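You operate a simulated robot arm through the tools that you are given. There is no shell and no other tool. Be economical: measure what you need, move in short steps, check, and stop when the job is done.

You are at the controls of a simulated robot arm. One attempt, no reset.

TASK
Pull the tank drawer open.

The check looks at the end state, three seconds after you hand in, the way a careful person would. Anything else that was tipped, shoved, dropped, spilled or broken makes it a failure.

THE ROBOT
A 6-joint arm with a two-finger parallel gripper, fixed in place. Base frame: the origin is at the foot of the arm, x ahead of it, y to its left, z up. Readings come in m, degrees, newtons and seconds.
With the tool pointing down near the work surface it reaches from about 0.26 to 0.74 m from the base axis. Its first joint turns from -66.0 to 66.0 degrees. Payload 2.45 kg.
The tool frame sits at the grasp point between the pads (the TCP): z along the fingers, y along the line on which they close. The tips reach 0.024 m beyond it. The gripper opens to 0.068 m. The fingers are 0.017 m wide and 0.01 m thick; the gripper's body (0.04 by 0.07 m) begins 0.041 m behind the TCP.
Orientation is that of the tool frame in the base frame, as [roll, pitch, yaw] about the fixed x, y, z axes, in that order (R = Rz(yaw) Ry(pitch) Rx(roll)). With the fingers straight down and closing along the base's y, the tool's x points along the base's -x, its y along +y and its z along -z.

THE INTERFACE
- The arm moves only by the tool move_arm. Its argument "motion" is a list that holds one entry, the list of rows, each a list of 7 numbers: the shift along the base's x, y, z in m, then the turn, a rotation vector about the base's x, y, z in degrees, then the gripper command, from -1 (shut) to 1 (fully open), values between in proportion. In form: [[[tx, ty, tz, wx, wy, wz, gripper], ...]]. A call has 1 to 20 rows; each row is the pose to reach, as a shift and turn from the pose commanded when the call began. Each row takes 0.2 s and may step no farther than 0.05 m and 8.6 degrees from the row before; otherwise, or with a gripper value out of range, the whole call is refused. Where a pose cannot be reached the arm comes as near as it can. A force on the tool above 40 N (or 10 N above the force at the start of the call, whichever is more), or a blocked arm, ends the call early, and 0.2 s more pass. Each finger travels about 0.108 m/s and halts on what it meets, pressing with about 34 N; the grip force reading is that of the motor and also rises with nothing between the fingers. The clock runs only during rows and for 0.2 s after the last one: add rows that repeat a pose to give the fingers time. It gives the time, the measured TCP pose, the force on the tool (base axes), the opening and the grip force at its end, in the units of the frame above (readings bear some noise).
- Cameras (640 x 400 px; columns grow to the right, rows downward): "scene" is fixed at [0.1391, 0.3949, 1.4691]; the picture's right is [-0.95, -0.32, 0.00], its down [-0.17, 0.50, -0.85] and it looks along [0.27, -0.81, -0.53] (base axes); focal length 326 px, centre (320, 200). "wrist" rides on the gripper at [-0.032, 0, -0.039] in the tool frame; the picture's right is [0.00, -1.00, 0.00], its down [0.97, 0.00, -0.24] and it looks along [0.24, 0.00, 0.97] (tool axes); focal length 218 px, centre (320, 200). There is no depth. A picture from a camera that has moved, and an enlarged one, comes with that camera's place and axes in the base frame and with its lens.
- snapshot(camera): a new picture of that camera. The clock stands still meanwhile.
- zoom(camera, box): a new picture of the part [left, top, right, bottom] of that camera's present view, enlarged. The clock stands still meanwhile.
- hand_in(): hands the job in; it is judged then, once.

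Work in short steps. Places have to be worked out from the pictures, the camera data and where the tool is seen: move nearer, look again, correct. Check each grasp and each placing, and mend what went wrong. You have 90 turns and 46 pictures in all, those below and enlarged ones among them. Open the gripper and draw the arm clear of the work before you hand the job in, unless the task says otherwise; then end with one line.

The tools are called after "Call:" by a JSON object that holds its "api" and its "payload". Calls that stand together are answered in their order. move_arm: Moves the arm, as the interface text tells. Its arguments: {"type":"object","properties":{"motion":{"type":"array","items":{"type":"array","items":{"type":"array","items":{"type":"number"}}}}},"required":["motion"]} The other tools are called the same way: snapshot (camera) takes a picture; zoom (camera, box) takes an enlarged picture of a part of a camera's view; hand_in () hands the job in.

At the start:

```text
t: 0.0
position: [0.3297, -0.2434, 1.0377]
ee_rot: [-180.0, 0.1, 179.9]
force: [0.3, 0.0, 0.3]
opening: 0.068
grasp_force: 0.1
```

scene: 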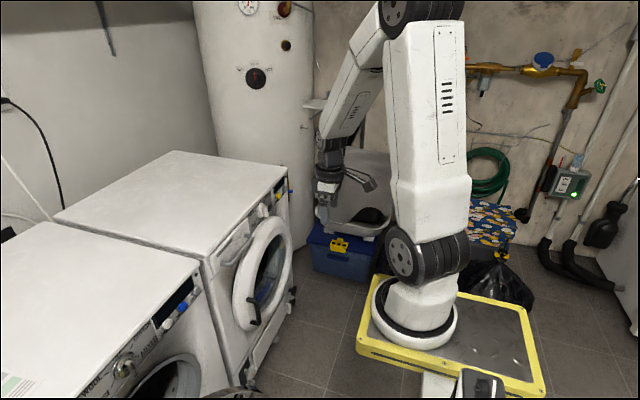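
wrist: 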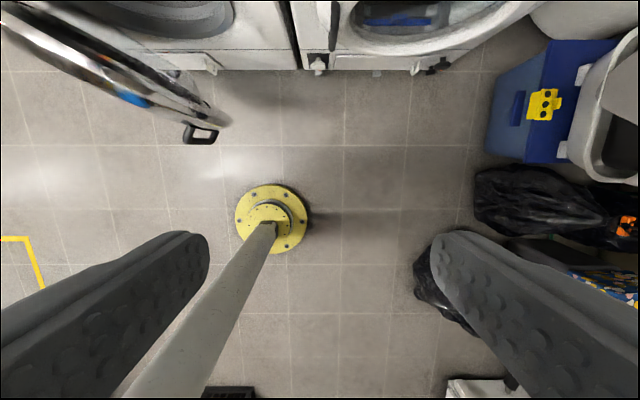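

The scene shows two front-loaders; the tank drawer is probably the dryer's water-tank drawer. I zoom in on the machine fronts.

Call:
{"api": "zoom", "payload": {"camera": "scene", "box": [190, 160, 310, 380]}}

Call:
{"api": "zoom", "payload": {"camera": "scene", "box": [60, 250, 260, 400]}}

```text
1.82 times, centred on (250, 270) of scene
camera zoom: at [0.1391, 0.3949, 1.4691], right [-0.95, -0.32, 0.0], down [-0.17, 0.5, -0.85], along [0.27, -0.81, -0.53], focal length 593 px, centre (447, 73)
```

zoom: 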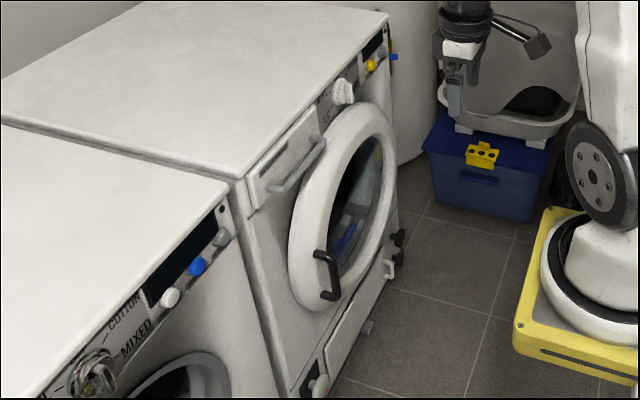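

```text
2.67 times, centred on (160, 325) of scene
camera zoom: at [0.1391, 0.3949, 1.4691], right [-0.95, -0.32, 0.0], down [-0.17, 0.5, -0.85], along [0.27, -0.81, -0.53], focal length 870 px, centre (747, -133)
```

zoom: 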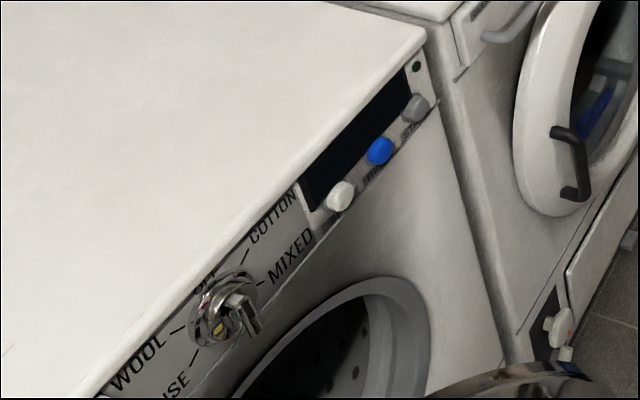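

The dryer's upper-left drawer with a bar handle is the tank drawer, about (0.65, -0.29, 0.77). I tilt the tool forward to view it with the wrist camera.

Call:
{"api": "move_arm", "payload": {"motion": [[[0, 0, 0, 0, -8.5, 0, 1], [0, 0, 0, 0, -17, 0, 1], [0, 0, 0, 0, -25.5, 0, 1], [0, 0, 0, 0, -34, 0, 1], [0, 0, 0, 0, -42.5, 0, 1], [0, 0, 0, 0, -51, 0, 1], [0, 0, 0, 0, -59.5, 0, 1], [0, 0, 0, 0, -59.5, 0, 1]]]}}

Call:
{"api": "snapshot", "payload": {"camera": "wrist"}}

```text
t: 1.8
position: [0.3732, -0.2226, 1.0392]
ee_rot: [-179.8, 59.6, 180.0]
force: [0.2, 0.0, 0.6]
opening: 0.0679
grasp_force: 0.1
out of reach, approached as far as the arm can: row 5, 6, 7, 8
```

```text
41 pictures are left
camera wrist: at [0.3561, -0.2232, 1.0866], right [0.0, -1.0, 0.0], down [-0.7, 0.0, -0.72], along [0.72, 0.0, -0.7], focal length 218 px, centre (320, 200)
```

wrist: 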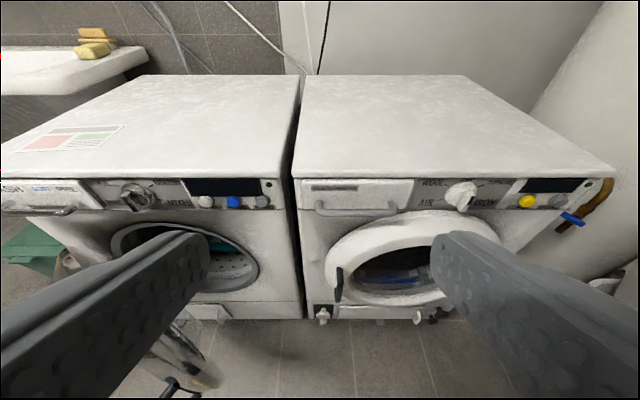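

Both machines have a top-left drawer; I read their labels.

Call:
{"api": "zoom", "payload": {"camera": "wrist", "box": [290, 160, 430, 240]}}

Call:
{"api": "zoom", "payload": {"camera": "wrist", "box": [0, 160, 140, 240]}}

```text
4.57 times, centred on (360, 200) of wrist
camera zoom: at [0.3561, -0.2232, 1.0866], right [0.0, -1.0, 0.0], down [-0.7, 0.0, -0.72], along [0.72, 0.0, -0.7], focal length 998 px, centre (137, 200)
```

zoom: 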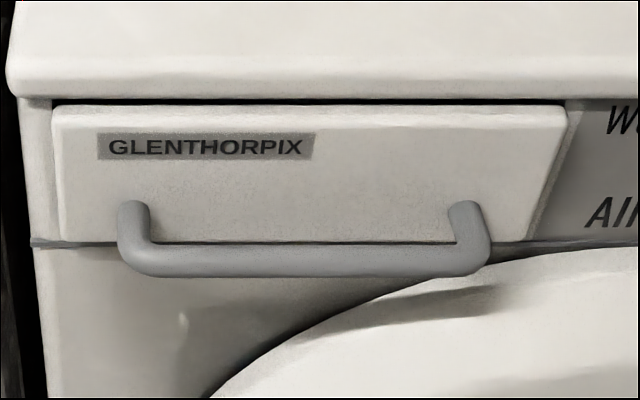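

```text
4.57 times, centred on (70, 200) of wrist
camera zoom: at [0.3561, -0.2232, 1.0866], right [0.0, -1.0, 0.0], down [-0.7, 0.0, -0.72], along [0.72, 0.0, -0.7], focal length 998 px, centre (1463, 200)
```

zoom: 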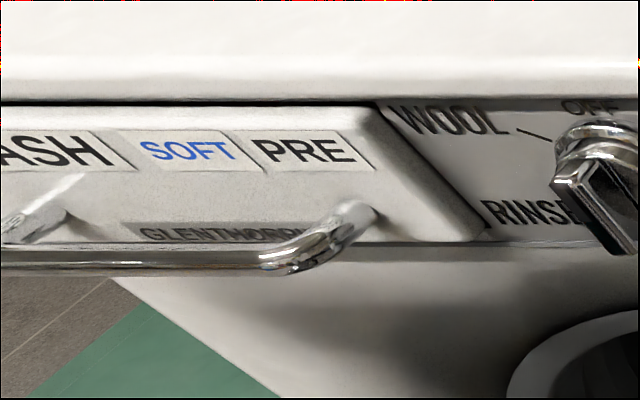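

The left drawer is the detergent one (WASH/SOFT/PRE), so the dryer's is the tank: handle bar ≈ (0.655, -0.297, 0.76), about 15 cm long along y. I move back to a 45° tilt and then spin the tool so the fingers close across the bar.

Call:
{"api": "move_arm", "payload": {"motion": [[[0.02, -0.02, -0.02, 0, 7.5, 0, 1], [0.04, -0.04, -0.05, 0, 14.6, 0, 1], [0.06, -0.06, -0.07, 0, 14.6, 0, 1], [0.08, -0.075, -0.09, 0, 14.6, 0, 1], [0.08, -0.075, -0.09, 0, 14.6, 0, 1]]]}}

Call:
{"api": "move_arm", "payload": {"motion": [[[0, 0, 0, 6, 0, -6, 1], [0, 0, 0, 12, 0, -12, 1], [0, 0, 0, 18, 0, -18, 1], [0, 0, 0, 24, 0, -24, 1], [0, 0, 0, 30, 0, -30, 1], [0, 0, 0, 36, 0, -36, 1], [0, 0, 0, 42, 0, -42, 1], [0, 0, 0, 48, 0, -48, 1], [0, 0, 0, 54, 0, -54, 1], [0, 0, 0, 60, 0, -60, 1], [0, 0, 0, 63.64, 0, -63.64, 1], [0, 0, 0, 63.64, 0, -63.64, 1]]]}}

Call:
{"api": "snapshot", "payload": {"camera": "wrist"}}

Call:
{"api": "snapshot", "payload": {"camera": "scene"}}

```text
t: 3.0
position: [0.4491, -0.2978, 0.9499]
ee_rot: [-179.8, 44.9, -180.0]
force: [0.1, -0.3, -0.1]
opening: 0.0676
grasp_force: 0.0
```

```text
t: 5.6
position: [0.452, -0.2983, 0.9493]
ee_rot: [135.1, -0.2, 90.0]
force: [0.4, -0.2, -0.3]
opening: 0.0679
grasp_force: 0.0
```

```text
38 pictures are left
camera wrist: at [0.4259, -0.3308, 0.977], right [-0.71, 0.0, -0.71], down [-0.17, 0.97, 0.17], along [0.69, 0.24, -0.69], focal length 218 px, centre (320, 200)
```

wrist: 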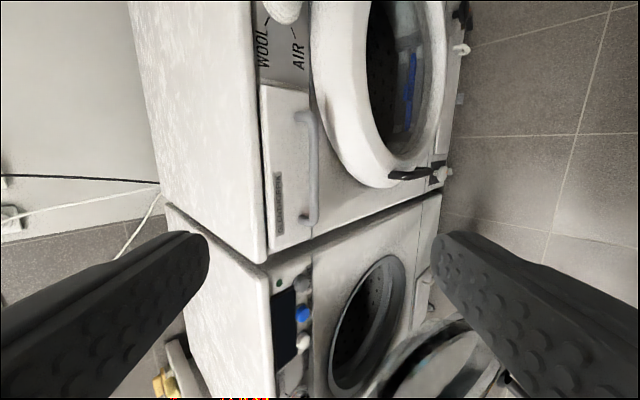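

```text
37 pictures are left
```

scene: 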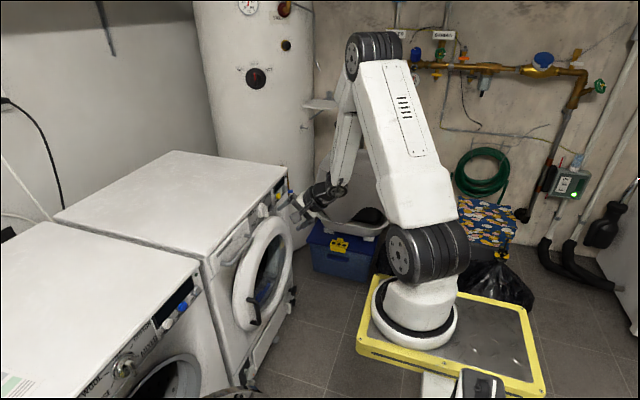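

Orientation is right. I zoom on the handle to triangulate.

Call:
{"api": "zoom", "payload": {"camera": "wrist", "box": [240, 90, 400, 250]}}

Call:
{"api": "zoom", "payload": {"camera": "scene", "box": [205, 205, 285, 285]}}

```text
2.50 times, centred on (320, 170) of wrist
camera zoom: at [0.4259, -0.3308, 0.977], right [-0.71, 0.0, -0.71], down [-0.17, 0.97, 0.17], along [0.69, 0.24, -0.69], focal length 546 px, centre (320, 275)
```

zoom: 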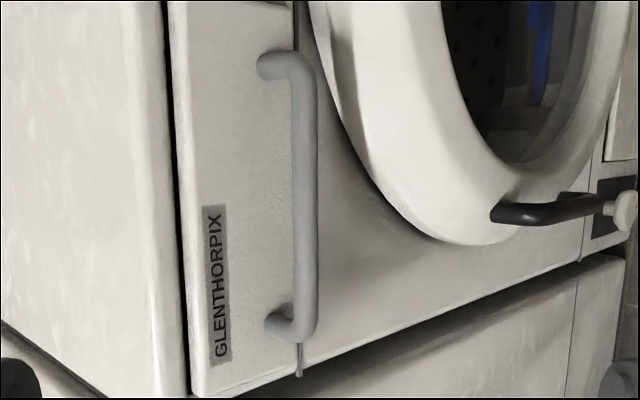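

```text
5.00 times, centred on (245, 245) of scene
camera zoom: at [0.1391, 0.3949, 1.4691], right [-0.95, -0.32, 0.0], down [-0.17, 0.5, -0.85], along [0.27, -0.81, -0.53], focal length 1632 px, centre (695, -25)
```

zoom: 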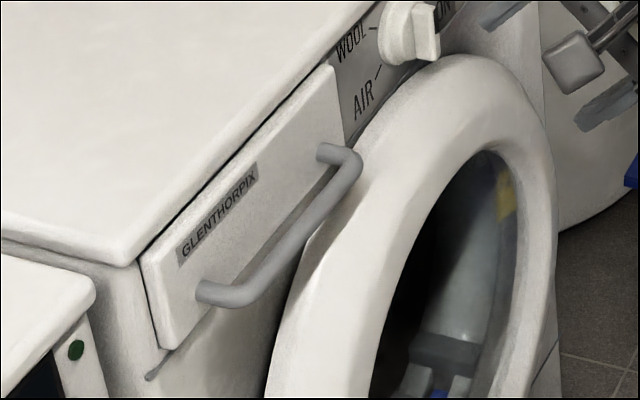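

Triangulated bar: x≈0.658, z≈0.757, y from -0.22 to -0.373, standoff about 3 cm. I go to a pre-grasp 8 cm back at 60° tilt, aimed at y=-0.275 to stay clear of the door, with opening about 45 mm.

Call:
{"api": "move_arm", "payload": {"motion": [[[0.02, 0.005, -0.025, 0, -3, 0, 1], [0.045, 0.01, -0.055, 0, -7, 0, 0.8], [0.07, 0.015, -0.085, 0, -11, 0, 0.6], [0.095, 0.02, -0.11, 0, -15, 0, 0.4], [0.12, 0.023, -0.132, 0, -15, 0, 0.32], [0.137, 0.023, -0.152, 0, -15, 0, 0.32], [0.137, 0.023, -0.152, 0, -15, 0, 0.32]]]}}

Call:
{"api": "snapshot", "payload": {"camera": "wrist"}}

Call:
{"api": "zoom", "payload": {"camera": "scene", "box": [205, 165, 325, 285]}}

```text
t: 7.2
position: [0.5924, -0.2735, 0.7969]
ee_rot: [120.1, -0.1, 89.9]
force: [-0.2, -0.4, 0.8]
opening: 0.0449
grasp_force: 0.2
```

```text
34 pictures are left
camera wrist: at [0.5589, -0.3059, 0.816], right [-0.5, 0.0, -0.87], down [-0.21, 0.97, 0.12], along [0.84, 0.24, -0.49], focal length 218 px, centre (320, 200)
```

wrist: 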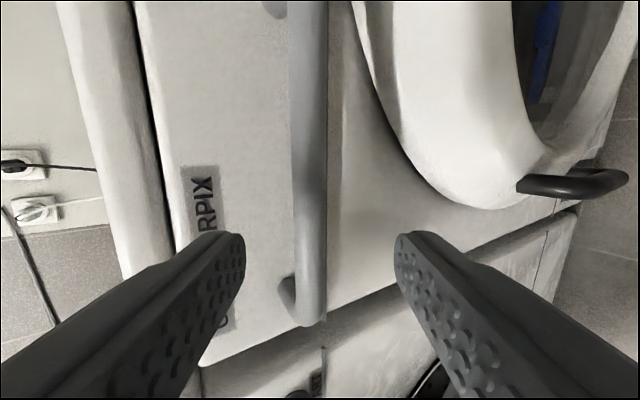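

```text
3.33 times, centred on (265, 225) of scene
camera zoom: at [0.1391, 0.3949, 1.4691], right [-0.95, -0.32, 0.0], down [-0.17, 0.5, -0.85], along [0.27, -0.81, -0.53], focal length 1088 px, centre (503, 117)
```

zoom: 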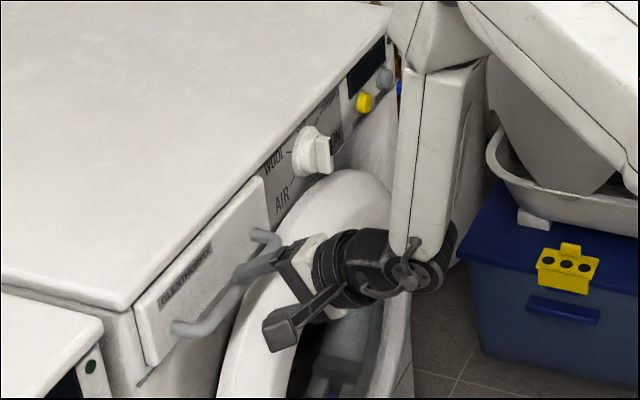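

The bar is about 5 mm above the finger centre line. I advance with that correction, stop about 2 cm short and check.

Call:
{"api": "move_arm", "payload": {"motion": [[[0.015, 0, -0.004, 0, 0, 0, 0.32], [0.028, 0, -0.012, 0, 0, 0, 0.32], [0.042, 0, -0.019, 0, 0, 0, 0.32], [0.042, 0, -0.019, 0, 0, 0, 0.32]]]}}

Call:
{"api": "snapshot", "payload": {"camera": "wrist"}}

Call:
{"api": "zoom", "payload": {"camera": "scene", "box": [215, 205, 295, 285]}}

```text
t: 8.1
position: [0.6311, -0.2738, 0.7787]
ee_rot: [119.9, -0.2, 90.1]
force: [-20.0, 4.3, 13.8]
opening: 0.0466
grasp_force: 1.3
stopped in row 4: the force on the tool passed its limit (the readings are from after the stop); the commanded pose is now the measured one
```

```text
32 pictures are left
camera wrist: at [0.5973, -0.3069, 0.7981], right [-0.5, 0.0, -0.87], down [-0.21, 0.97, 0.12], along [0.84, 0.24, -0.48], focal length 218 px, centre (320, 200)
```

wrist: 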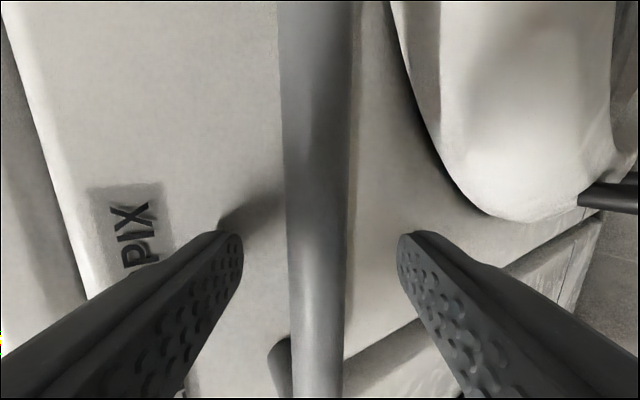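

```text
5.00 times, centred on (255, 245) of scene
camera zoom: at [0.1383, 0.3951, 1.4691], right [-0.95, -0.32, 0.0], down [-0.17, 0.5, -0.85], along [0.27, -0.81, -0.53], focal length 1632 px, centre (645, -25)
```

zoom: 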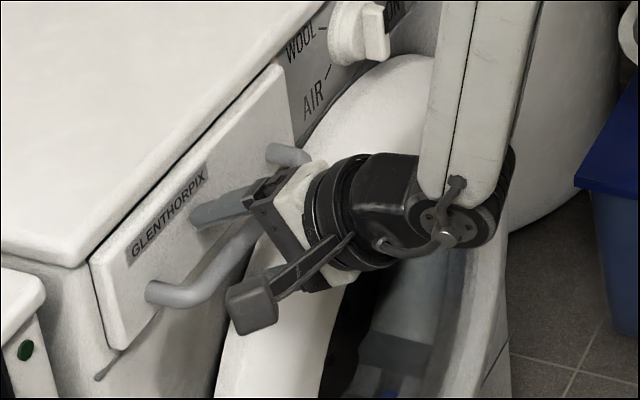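

The upper fingertip touched the drawer face (at x≈0.673), so the gap behind the bar is small. I back off and go flatter (80°), shift to y≈-0.258, and narrow the opening to about 38 mm so that only the tips straddle the bar.

Call:
{"api": "move_arm", "payload": {"motion": [[[-0.02, 0, 0.01, 0, 0, 0, 0.32], [-0.04, 0.004, 0.008, 0, 0, 0, 0.32], [-0.04, 0.008, 0.004, 0, -7, 0, 0.25], [-0.035, 0.012, 0, 0, -14, 0, 0.15], [-0.025, 0.016, -0.006, 0, -20, 0, 0.1], [-0.025, 0.016, -0.006, 0, -20, 0, 0.1]]]}}

Call:
{"api": "snapshot", "payload": {"camera": "wrist"}}

Call:
{"api": "zoom", "payload": {"camera": "scene", "box": [215, 205, 295, 285]}}

```text
t: 9.5
position: [0.6075, -0.2604, 0.7714]
ee_rot: [99.9, -0.1, 90.0]
force: [1.0, 0.3, 0.1]
opening: 0.0375
grasp_force: 0.1
```

```text
30 pictures are left
camera wrist: at [0.569, -0.2924, 0.7784], right [-0.17, 0.0, -0.98], down [-0.24, 0.97, 0.04], along [0.96, 0.24, -0.17], focal length 218 px, centre (320, 200)
```

wrist: 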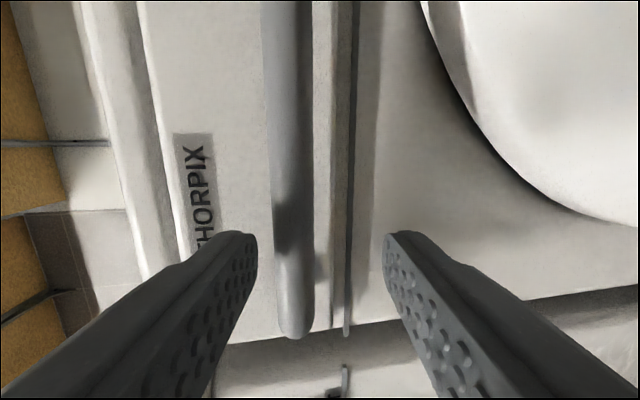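

```text
5.00 times, centred on (255, 245) of scene
camera zoom: at [0.1391, 0.3949, 1.4691], right [-0.95, -0.32, 0.0], down [-0.17, 0.5, -0.85], along [0.27, -0.81, -0.53], focal length 1632 px, centre (645, -25)
```

zoom: 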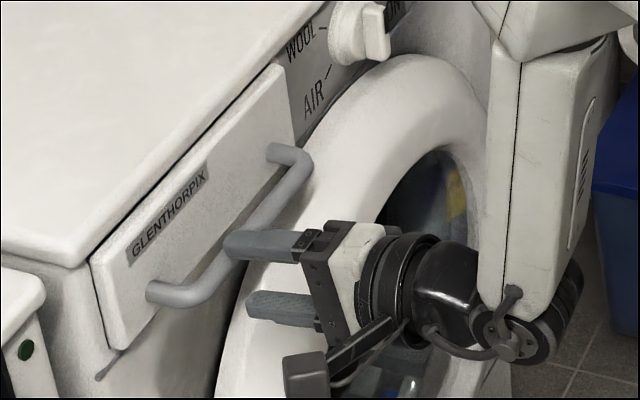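

The bar lies about 10 mm above the finger axis. I raise 10 mm and advance partway to check the centring.

Call:
{"api": "move_arm", "payload": {"motion": [[[0, 0, 0.01, 0, 0, 0, 0.1], [0.015, 0, 0.008, 0, 0, 0, 0.1], [0.015, 0, 0.008, 0, 0, 0, 0.1]]]}}

Call:
{"api": "snapshot", "payload": {"camera": "wrist"}}

Call:
{"api": "zoom", "payload": {"camera": "scene", "box": [215, 205, 295, 285]}}

```text
t: 10.3
position: [0.6212, -0.2582, 0.7785]
ee_rot: [100.0, -0.2, 90.1]
force: [-0.5, 0.3, -1.0]
opening: 0.0376
grasp_force: 0.0
```

```text
28 pictures are left
camera wrist: at [0.5836, -0.2914, 0.7856], right [-0.17, 0.0, -0.98], down [-0.24, 0.97, 0.04], along [0.96, 0.24, -0.17], focal length 218 px, centre (320, 200)
```

wrist: 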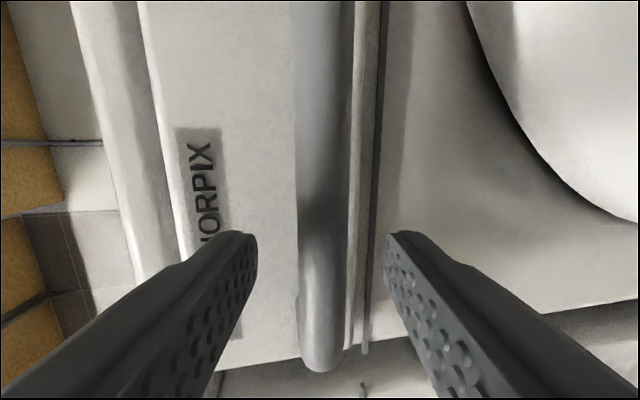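

```text
5.00 times, centred on (255, 245) of scene
camera zoom: at [0.1391, 0.3949, 1.4691], right [-0.95, -0.32, 0.0], down [-0.17, 0.5, -0.85], along [0.27, -0.81, -0.53], focal length 1632 px, centre (645, -25)
```

zoom: 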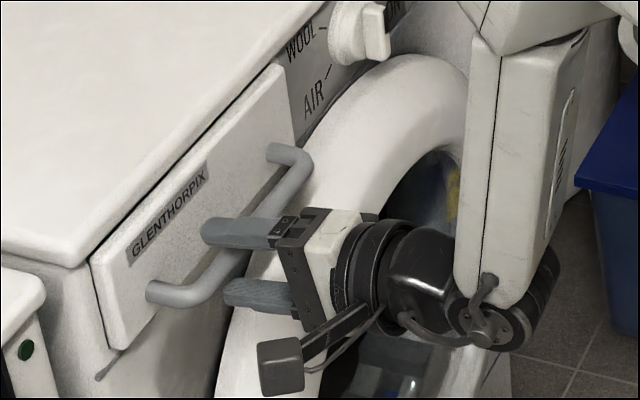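

Centred now. I advance about 18 mm so the tips pass just behind the bar, watching force.

Call:
{"api": "move_arm", "payload": {"motion": [[[0.006, 0, -0.001, 0, 0, 0, 0.1], [0.012, 0, -0.002, 0, 0, 0, 0.1], [0.018, 0, -0.003, 0, 0, 0, 0.1], [0.018, 0, -0.003, 0, 0, 0, 0.1]]]}}

Call:
{"api": "snapshot", "payload": {"camera": "wrist"}}

Call:
{"api": "zoom", "payload": {"camera": "scene", "box": [215, 205, 295, 285]}}

```text
t: 11.3
position: [0.6386, -0.258, 0.7767]
ee_rot: [100.0, -0.2, 90.0]
force: [-4.2, -0.2, 1.5]
opening: 0.0378
grasp_force: 0.0
```

```text
26 pictures are left
camera wrist: at [0.6013, -0.2916, 0.7832], right [-0.17, 0.0, -0.98], down [-0.24, 0.97, 0.04], along [0.96, 0.24, -0.17], focal length 218 px, centre (320, 200)
```

wrist: 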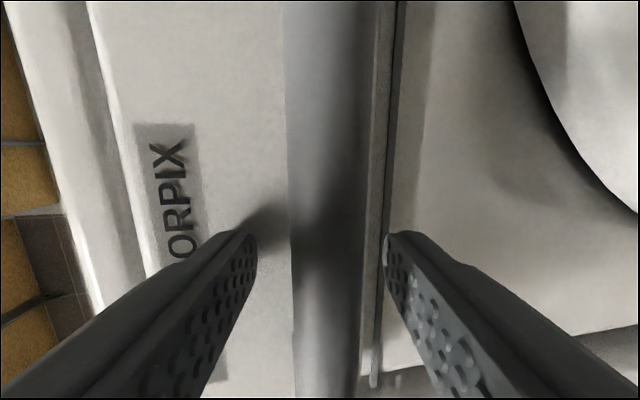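

```text
5.00 times, centred on (255, 245) of scene
camera zoom: at [0.1389, 0.3949, 1.4691], right [-0.95, -0.32, 0.0], down [-0.17, 0.5, -0.85], along [0.27, -0.81, -0.53], focal length 1632 px, centre (645, -25)
```

zoom: 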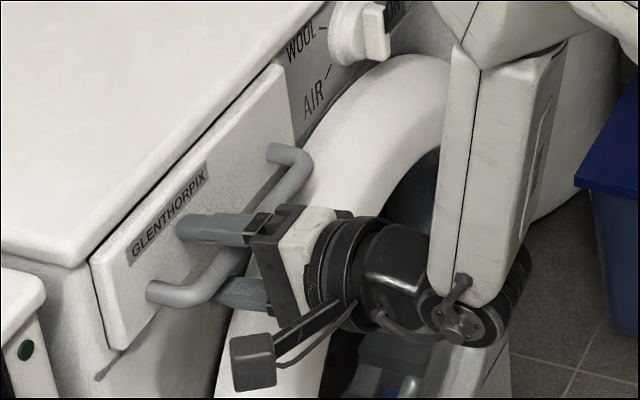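

Light contact with the drawer face: full depth. I close on the bar.

Call:
{"api": "move_arm", "payload": {"motion": [[[-0.001, 0, 0, 0, 0, 0, -0.3], [-0.001, 0, 0, 0, 0, 0, -1], [-0.001, 0, 0, 0, 0, 0, -1], [-0.001, 0, 0, 0, 0, 0, -1]]]}}

Call:
{"api": "snapshot", "payload": {"camera": "wrist"}}

```text
t: 12.3
position: [0.6378, -0.2571, 0.7746]
ee_rot: [100.3, -0.1, 89.9]
force: [0.4, -2.3, -16.6]
opening: 0.0137
grasp_force: 33.4
```

```text
24 pictures are left
camera wrist: at [0.5997, -0.2906, 0.7822], right [-0.18, 0.0, -0.98], down [-0.24, 0.97, 0.05], along [0.95, 0.24, -0.17], focal length 218 px, centre (320, 200)
```

wrist: 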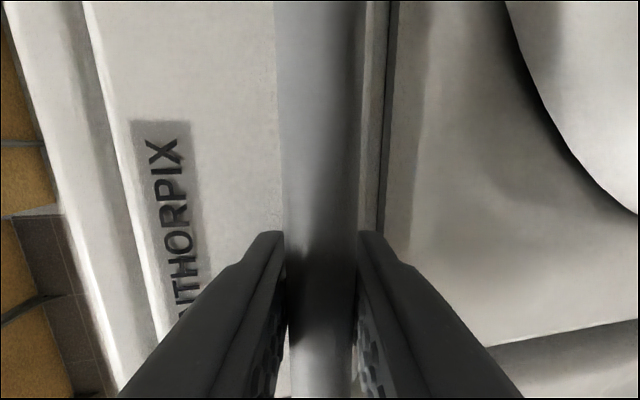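

Bar is gripped (13.7 mm). I relieve the vertical load slightly and pull 3 cm first.

Call:
{"api": "move_arm", "payload": {"motion": [[[0, 0, -0.002, 0, 0, 0, -1], [-0.01, 0, -0.002, 0, 0, 0, -1], [-0.02, 0, -0.002, 0, 0, 0, -1], [-0.03, 0, -0.002, 0, 0, 0, -1], [-0.03, 0, -0.002, 0, 0, 0, -1]]]}}

Call:
{"api": "zoom", "payload": {"camera": "scene", "box": [205, 195, 305, 295]}}

```text
t: 13.5
position: [0.6101, -0.2576, 0.7756]
ee_rot: [99.8, -0.1, 90.1]
force: [1.1, 8.1, 3.5]
opening: 0.0137
grasp_force: 33.5
```

```text
4.00 times, centred on (255, 245) of scene
camera zoom: at [0.139, 0.3951, 1.469], right [-0.95, -0.32, 0.0], down [-0.17, 0.5, -0.85], along [0.27, -0.81, -0.53], focal length 1305 px, centre (580, 20)
```

zoom: 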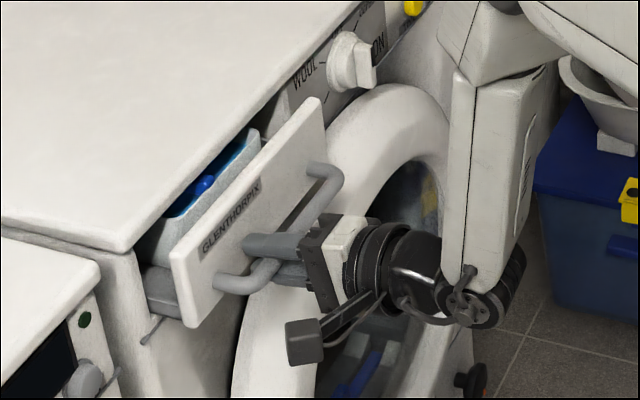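

The drawer slides out, with a tank (perhaps with water) inside. I keep pulling smoothly, 1 cm per row.

Call:
{"api": "move_arm", "payload": {"motion": [[[-0.008, 0, 0, 0, 0, 0, -1], [-0.016, 0, 0, 0, 0, 0, -1], [-0.024, 0, 0, 0, 0, 0, -1], [-0.032, 0, 0, 0, 0, 0, -1], [-0.04, 0, 0, 0, 0, 0, -1], [-0.048, 0, 0, 0, 0, 0, -1], [-0.056, 0, 0, 0, 0, 0, -1], [-0.064, 0, 0, 0, 0, 0, -1], [-0.07, 0, 0, 0, 0, 0, -1], [-0.07, 0, 0, 0, 0, 0, -1]]]}}

Call:
{"api": "zoom", "payload": {"camera": "scene", "box": [190, 180, 330, 320]}}

```text
t: 15.7
position: [0.5395, -0.2581, 0.7746]
ee_rot: [99.9, -0.2, 90.0]
force: [-0.4, 11.0, 7.5]
opening: 0.0136
grasp_force: 33.6
```

```text
2.86 times, centred on (260, 250) of scene
camera zoom: at [0.1389, 0.3952, 1.469], right [-0.95, -0.32, 0.0], down [-0.17, 0.5, -0.85], along [0.27, -0.81, -0.53], focal length 932 px, centre (491, 57)
```

zoom: 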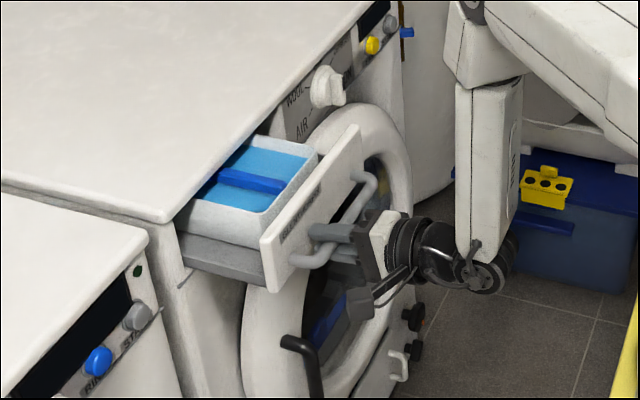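

Open about 10 cm, all level. I keep pulling another 7 cm, relieving the side load slightly.

Call:
{"api": "move_arm", "payload": {"motion": [[[-0.008, 0.001, 0, 0, 0, 0, -1], [-0.016, 0.002, 0, 0, 0, 0, -1], [-0.024, 0.002, 0, 0, 0, 0, -1], [-0.032, 0.002, 0, 0, 0, 0, -1], [-0.04, 0.002, 0, 0, 0, 0, -1], [-0.048, 0.002, 0, 0, 0, 0, -1], [-0.056, 0.002, 0, 0, 0, 0, -1], [-0.064, 0.002, 0, 0, 0, 0, -1], [-0.07, 0.002, 0, 0, 0, 0, -1], [-0.07, 0.002, 0, 0, 0, 0, -1]]]}}

Call:
{"api": "zoom", "payload": {"camera": "scene", "box": [190, 180, 330, 320]}}

```text
t: 17.9
position: [0.4703, -0.2578, 0.7745]
ee_rot: [99.9, 0.0, 89.9]
force: [-0.1, -22.3, 10.8]
opening: 0.0138
grasp_force: 33.7
```

```text
2.86 times, centred on (260, 250) of scene
camera zoom: at [0.1389, 0.3945, 1.4692], right [-0.95, -0.32, 0.0], down [-0.17, 0.5, -0.85], along [0.27, -0.81, -0.53], focal length 932 px, centre (491, 57)
```

zoom: 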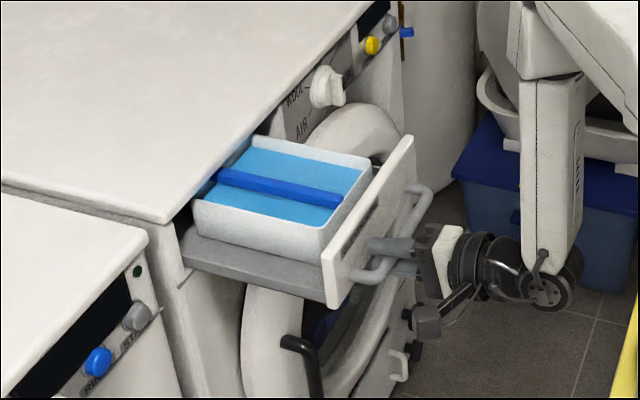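

Open 17 cm and still free. I correct the side load and pull a bit more, gently, to feel for the end stop.

Call:
{"api": "move_arm", "payload": {"motion": [[[-0.005, -0.001, 0, 0, 0, 0, -1], [-0.01, -0.0014, 0, 0, 0, 0, -1], [-0.015, -0.0014, 0, 0, 0, 0, -1], [-0.02, -0.0014, 0, 0, 0, 0, -1], [-0.025, -0.0014, 0, 0, 0, 0, -1], [-0.03, -0.0014, 0, 0, 0, 0, -1], [-0.03, -0.0014, 0, 0, 0, 0, -1]]]}}

Call:
{"api": "zoom", "payload": {"camera": "scene", "box": [190, 180, 330, 320]}}

```text
t: 19.5
position: [0.4397, -0.2575, 0.7753]
ee_rot: [99.9, -0.3, 90.1]
force: [0.6, -8.1, 5.2]
opening: 0.0135
grasp_force: 33.4
```

```text
2.86 times, centred on (260, 250) of scene
camera zoom: at [0.139, 0.3948, 1.4691], right [-0.95, -0.32, 0.0], down [-0.17, 0.5, -0.85], along [0.27, -0.81, -0.53], focal length 932 px, centre (491, 57)
```

zoom: 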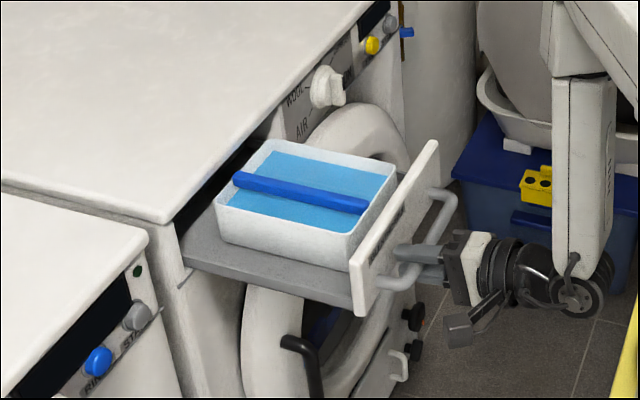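

The tank is fully exposed with 20 cm of travel; that is well open. I release and look.

Call:
{"api": "move_arm", "payload": {"motion": [[[0, 0, 0, 0, 0, 0, -0.3], [0, 0, 0, 0, 0, 0, 0.2], [0, 0, 0, 0, 0, 0, 0.2], [0, 0, 0, 0, 0, 0, 0.2]]]}}

Call:
{"api": "move_arm", "payload": {"motion": [[[-0.008, 0, 0.0015, 0, 0, 0, 0.2], [-0.016, 0, 0.003, 0, 0, 0, 0.2], [-0.024, 0, 0.0045, 0, 0, 0, 0.2], [-0.032, 0, 0.006, 0, 0, 0, 0.2], [-0.04, 0, 0.007, 0, 0, 0, 0.2], [-0.04, 0, 0.007, 0, 0, 0, 0.2]]]}}

Call:
{"api": "zoom", "payload": {"camera": "scene", "box": [190, 180, 330, 320]}}

Call:
{"api": "snapshot", "payload": {"camera": "wrist"}}

```text
t: 20.5
position: [0.4406, -0.2572, 0.7749]
ee_rot: [100.0, -0.1, 90.1]
force: [0.1, -0.2, -0.9]
opening: 0.0407
grasp_force: 0.1
```

```text
t: 21.9
position: [0.4102, -0.253, 0.7818]
ee_rot: [100.0, -0.1, 89.9]
force: [-0.6, -0.6, 1.4]
opening: 0.0408
grasp_force: 0.1
out of reach, approached as far as the arm can: row 4, 5, 6
```

```text
2.86 times, centred on (260, 250) of scene
camera zoom: at [0.1391, 0.3949, 1.4691], right [-0.95, -0.32, 0.0], down [-0.17, 0.5, -0.85], along [0.27, -0.81, -0.53], focal length 932 px, centre (491, 57)
```

zoom: 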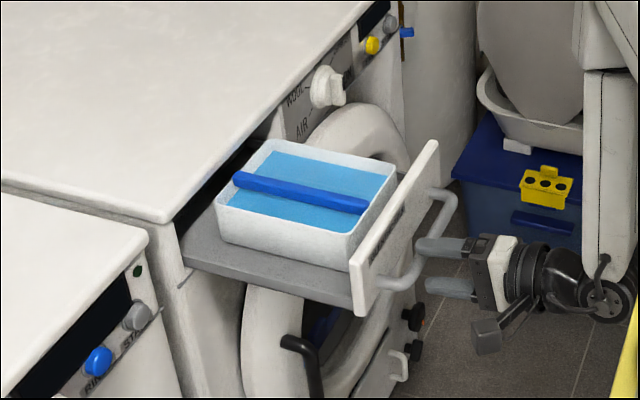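

```text
18 pictures are left
camera wrist: at [0.3725, -0.2865, 0.7887], right [-0.17, 0.0, -0.98], down [-0.24, 0.97, 0.04], along [0.96, 0.24, -0.17], focal length 218 px, centre (320, 200)
```

wrist: 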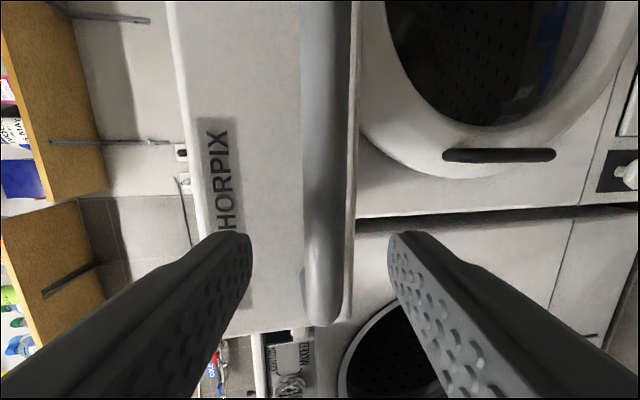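

Clear of the bar by about 15 mm; the drawer stays put. I tilt the tool down while backing further off, in small steps.

Call:
{"api": "move_arm", "payload": {"motion": [[[-0.008, 0, 0, 0, 5, 0, 0.2], [-0.016, 0, 0, 0, 10, 0, 0.2], [-0.026, 0, 0, 0, 16, 0, 0.2], [-0.036, 0, 0, 0, 22, 0, 0.2], [-0.046, 0, 0, 0, 28, 0, 0.2], [-0.056, 0, 0, 0, 34, 0, 0.2], [-0.056, 0, 0, 0, 34, 0, 0.2]]]}}

Call:
{"api": "zoom", "payload": {"camera": "scene", "box": [190, 180, 330, 320]}}

```text
t: 23.5
position: [0.362, -0.2505, 0.7813]
ee_rot: [134.2, -0.1, 89.9]
force: [-0.2, -0.8, -0.2]
opening: 0.0408
grasp_force: 0.1
out of reach, approached as far as the arm can: row 1, 2, 3, 4, 5, 6, 7
```

```text
2.86 times, centred on (260, 250) of scene
camera zoom: at [0.1391, 0.3949, 1.4691], right [-0.95, -0.32, 0.0], down [-0.17, 0.5, -0.85], along [0.27, -0.81, -0.53], focal length 932 px, centre (491, 57)
```

zoom: 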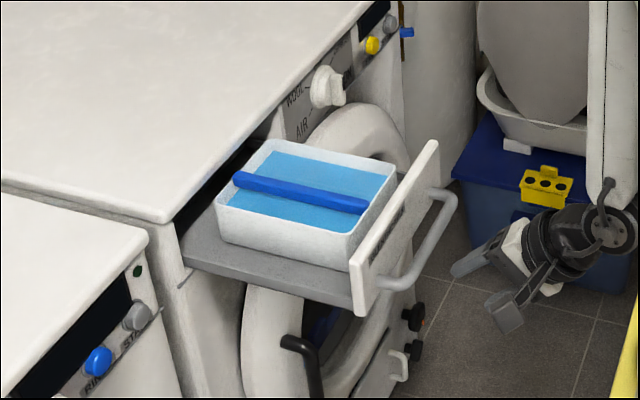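

The gripper is about 7 cm clear of the handle and nothing else has moved. I tilt a little more, raise straight up and open the gripper fully.

Call:
{"api": "move_arm", "payload": {"motion": [[[0, 0, 0, 0, 8, 0, 0.2], [0, 0, 0.01, 0, 16, 0, 0.2], [0, 0, 0.04, 0, 24, 0, 0.2], [0, 0, 0.08, 0, 32, 0, 0.4], [0, 0, 0.12, 0, 32, 0, 0.7], [0, 0, 0.16, 0, 32, 0, 1], [0, 0, 0.16, 0, 32, 0, 1]]]}}

Call:
{"api": "snapshot", "payload": {"camera": "scene"}}

```text
t: 25.1
position: [0.3618, -0.2536, 0.94]
ee_rot: [166.1, -0.1, 89.9]
force: [0.4, -0.8, -0.6]
opening: 0.0681
grasp_force: 0.1
```

```text
16 pictures are left
```

scene: 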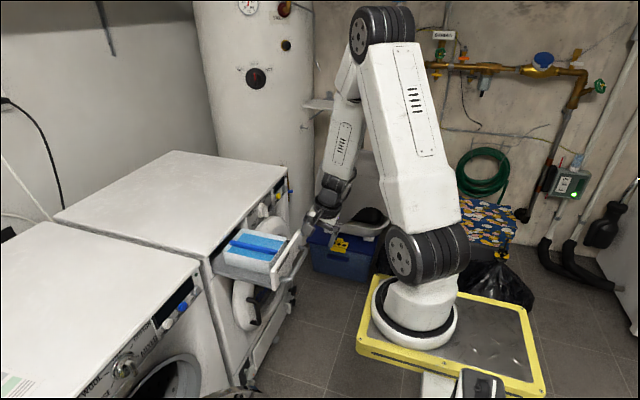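

The drawer is open, the arm is clear and nothing else is disturbed; I hand in.

Call:
{"api": "hand_in", "payload": {}}

```text
The job is handed in.
```

The dryer's tank drawer is pulled open about 20 cm. The gripper is open and the arm is clear. The last picture shows nothing else moved or spilled.
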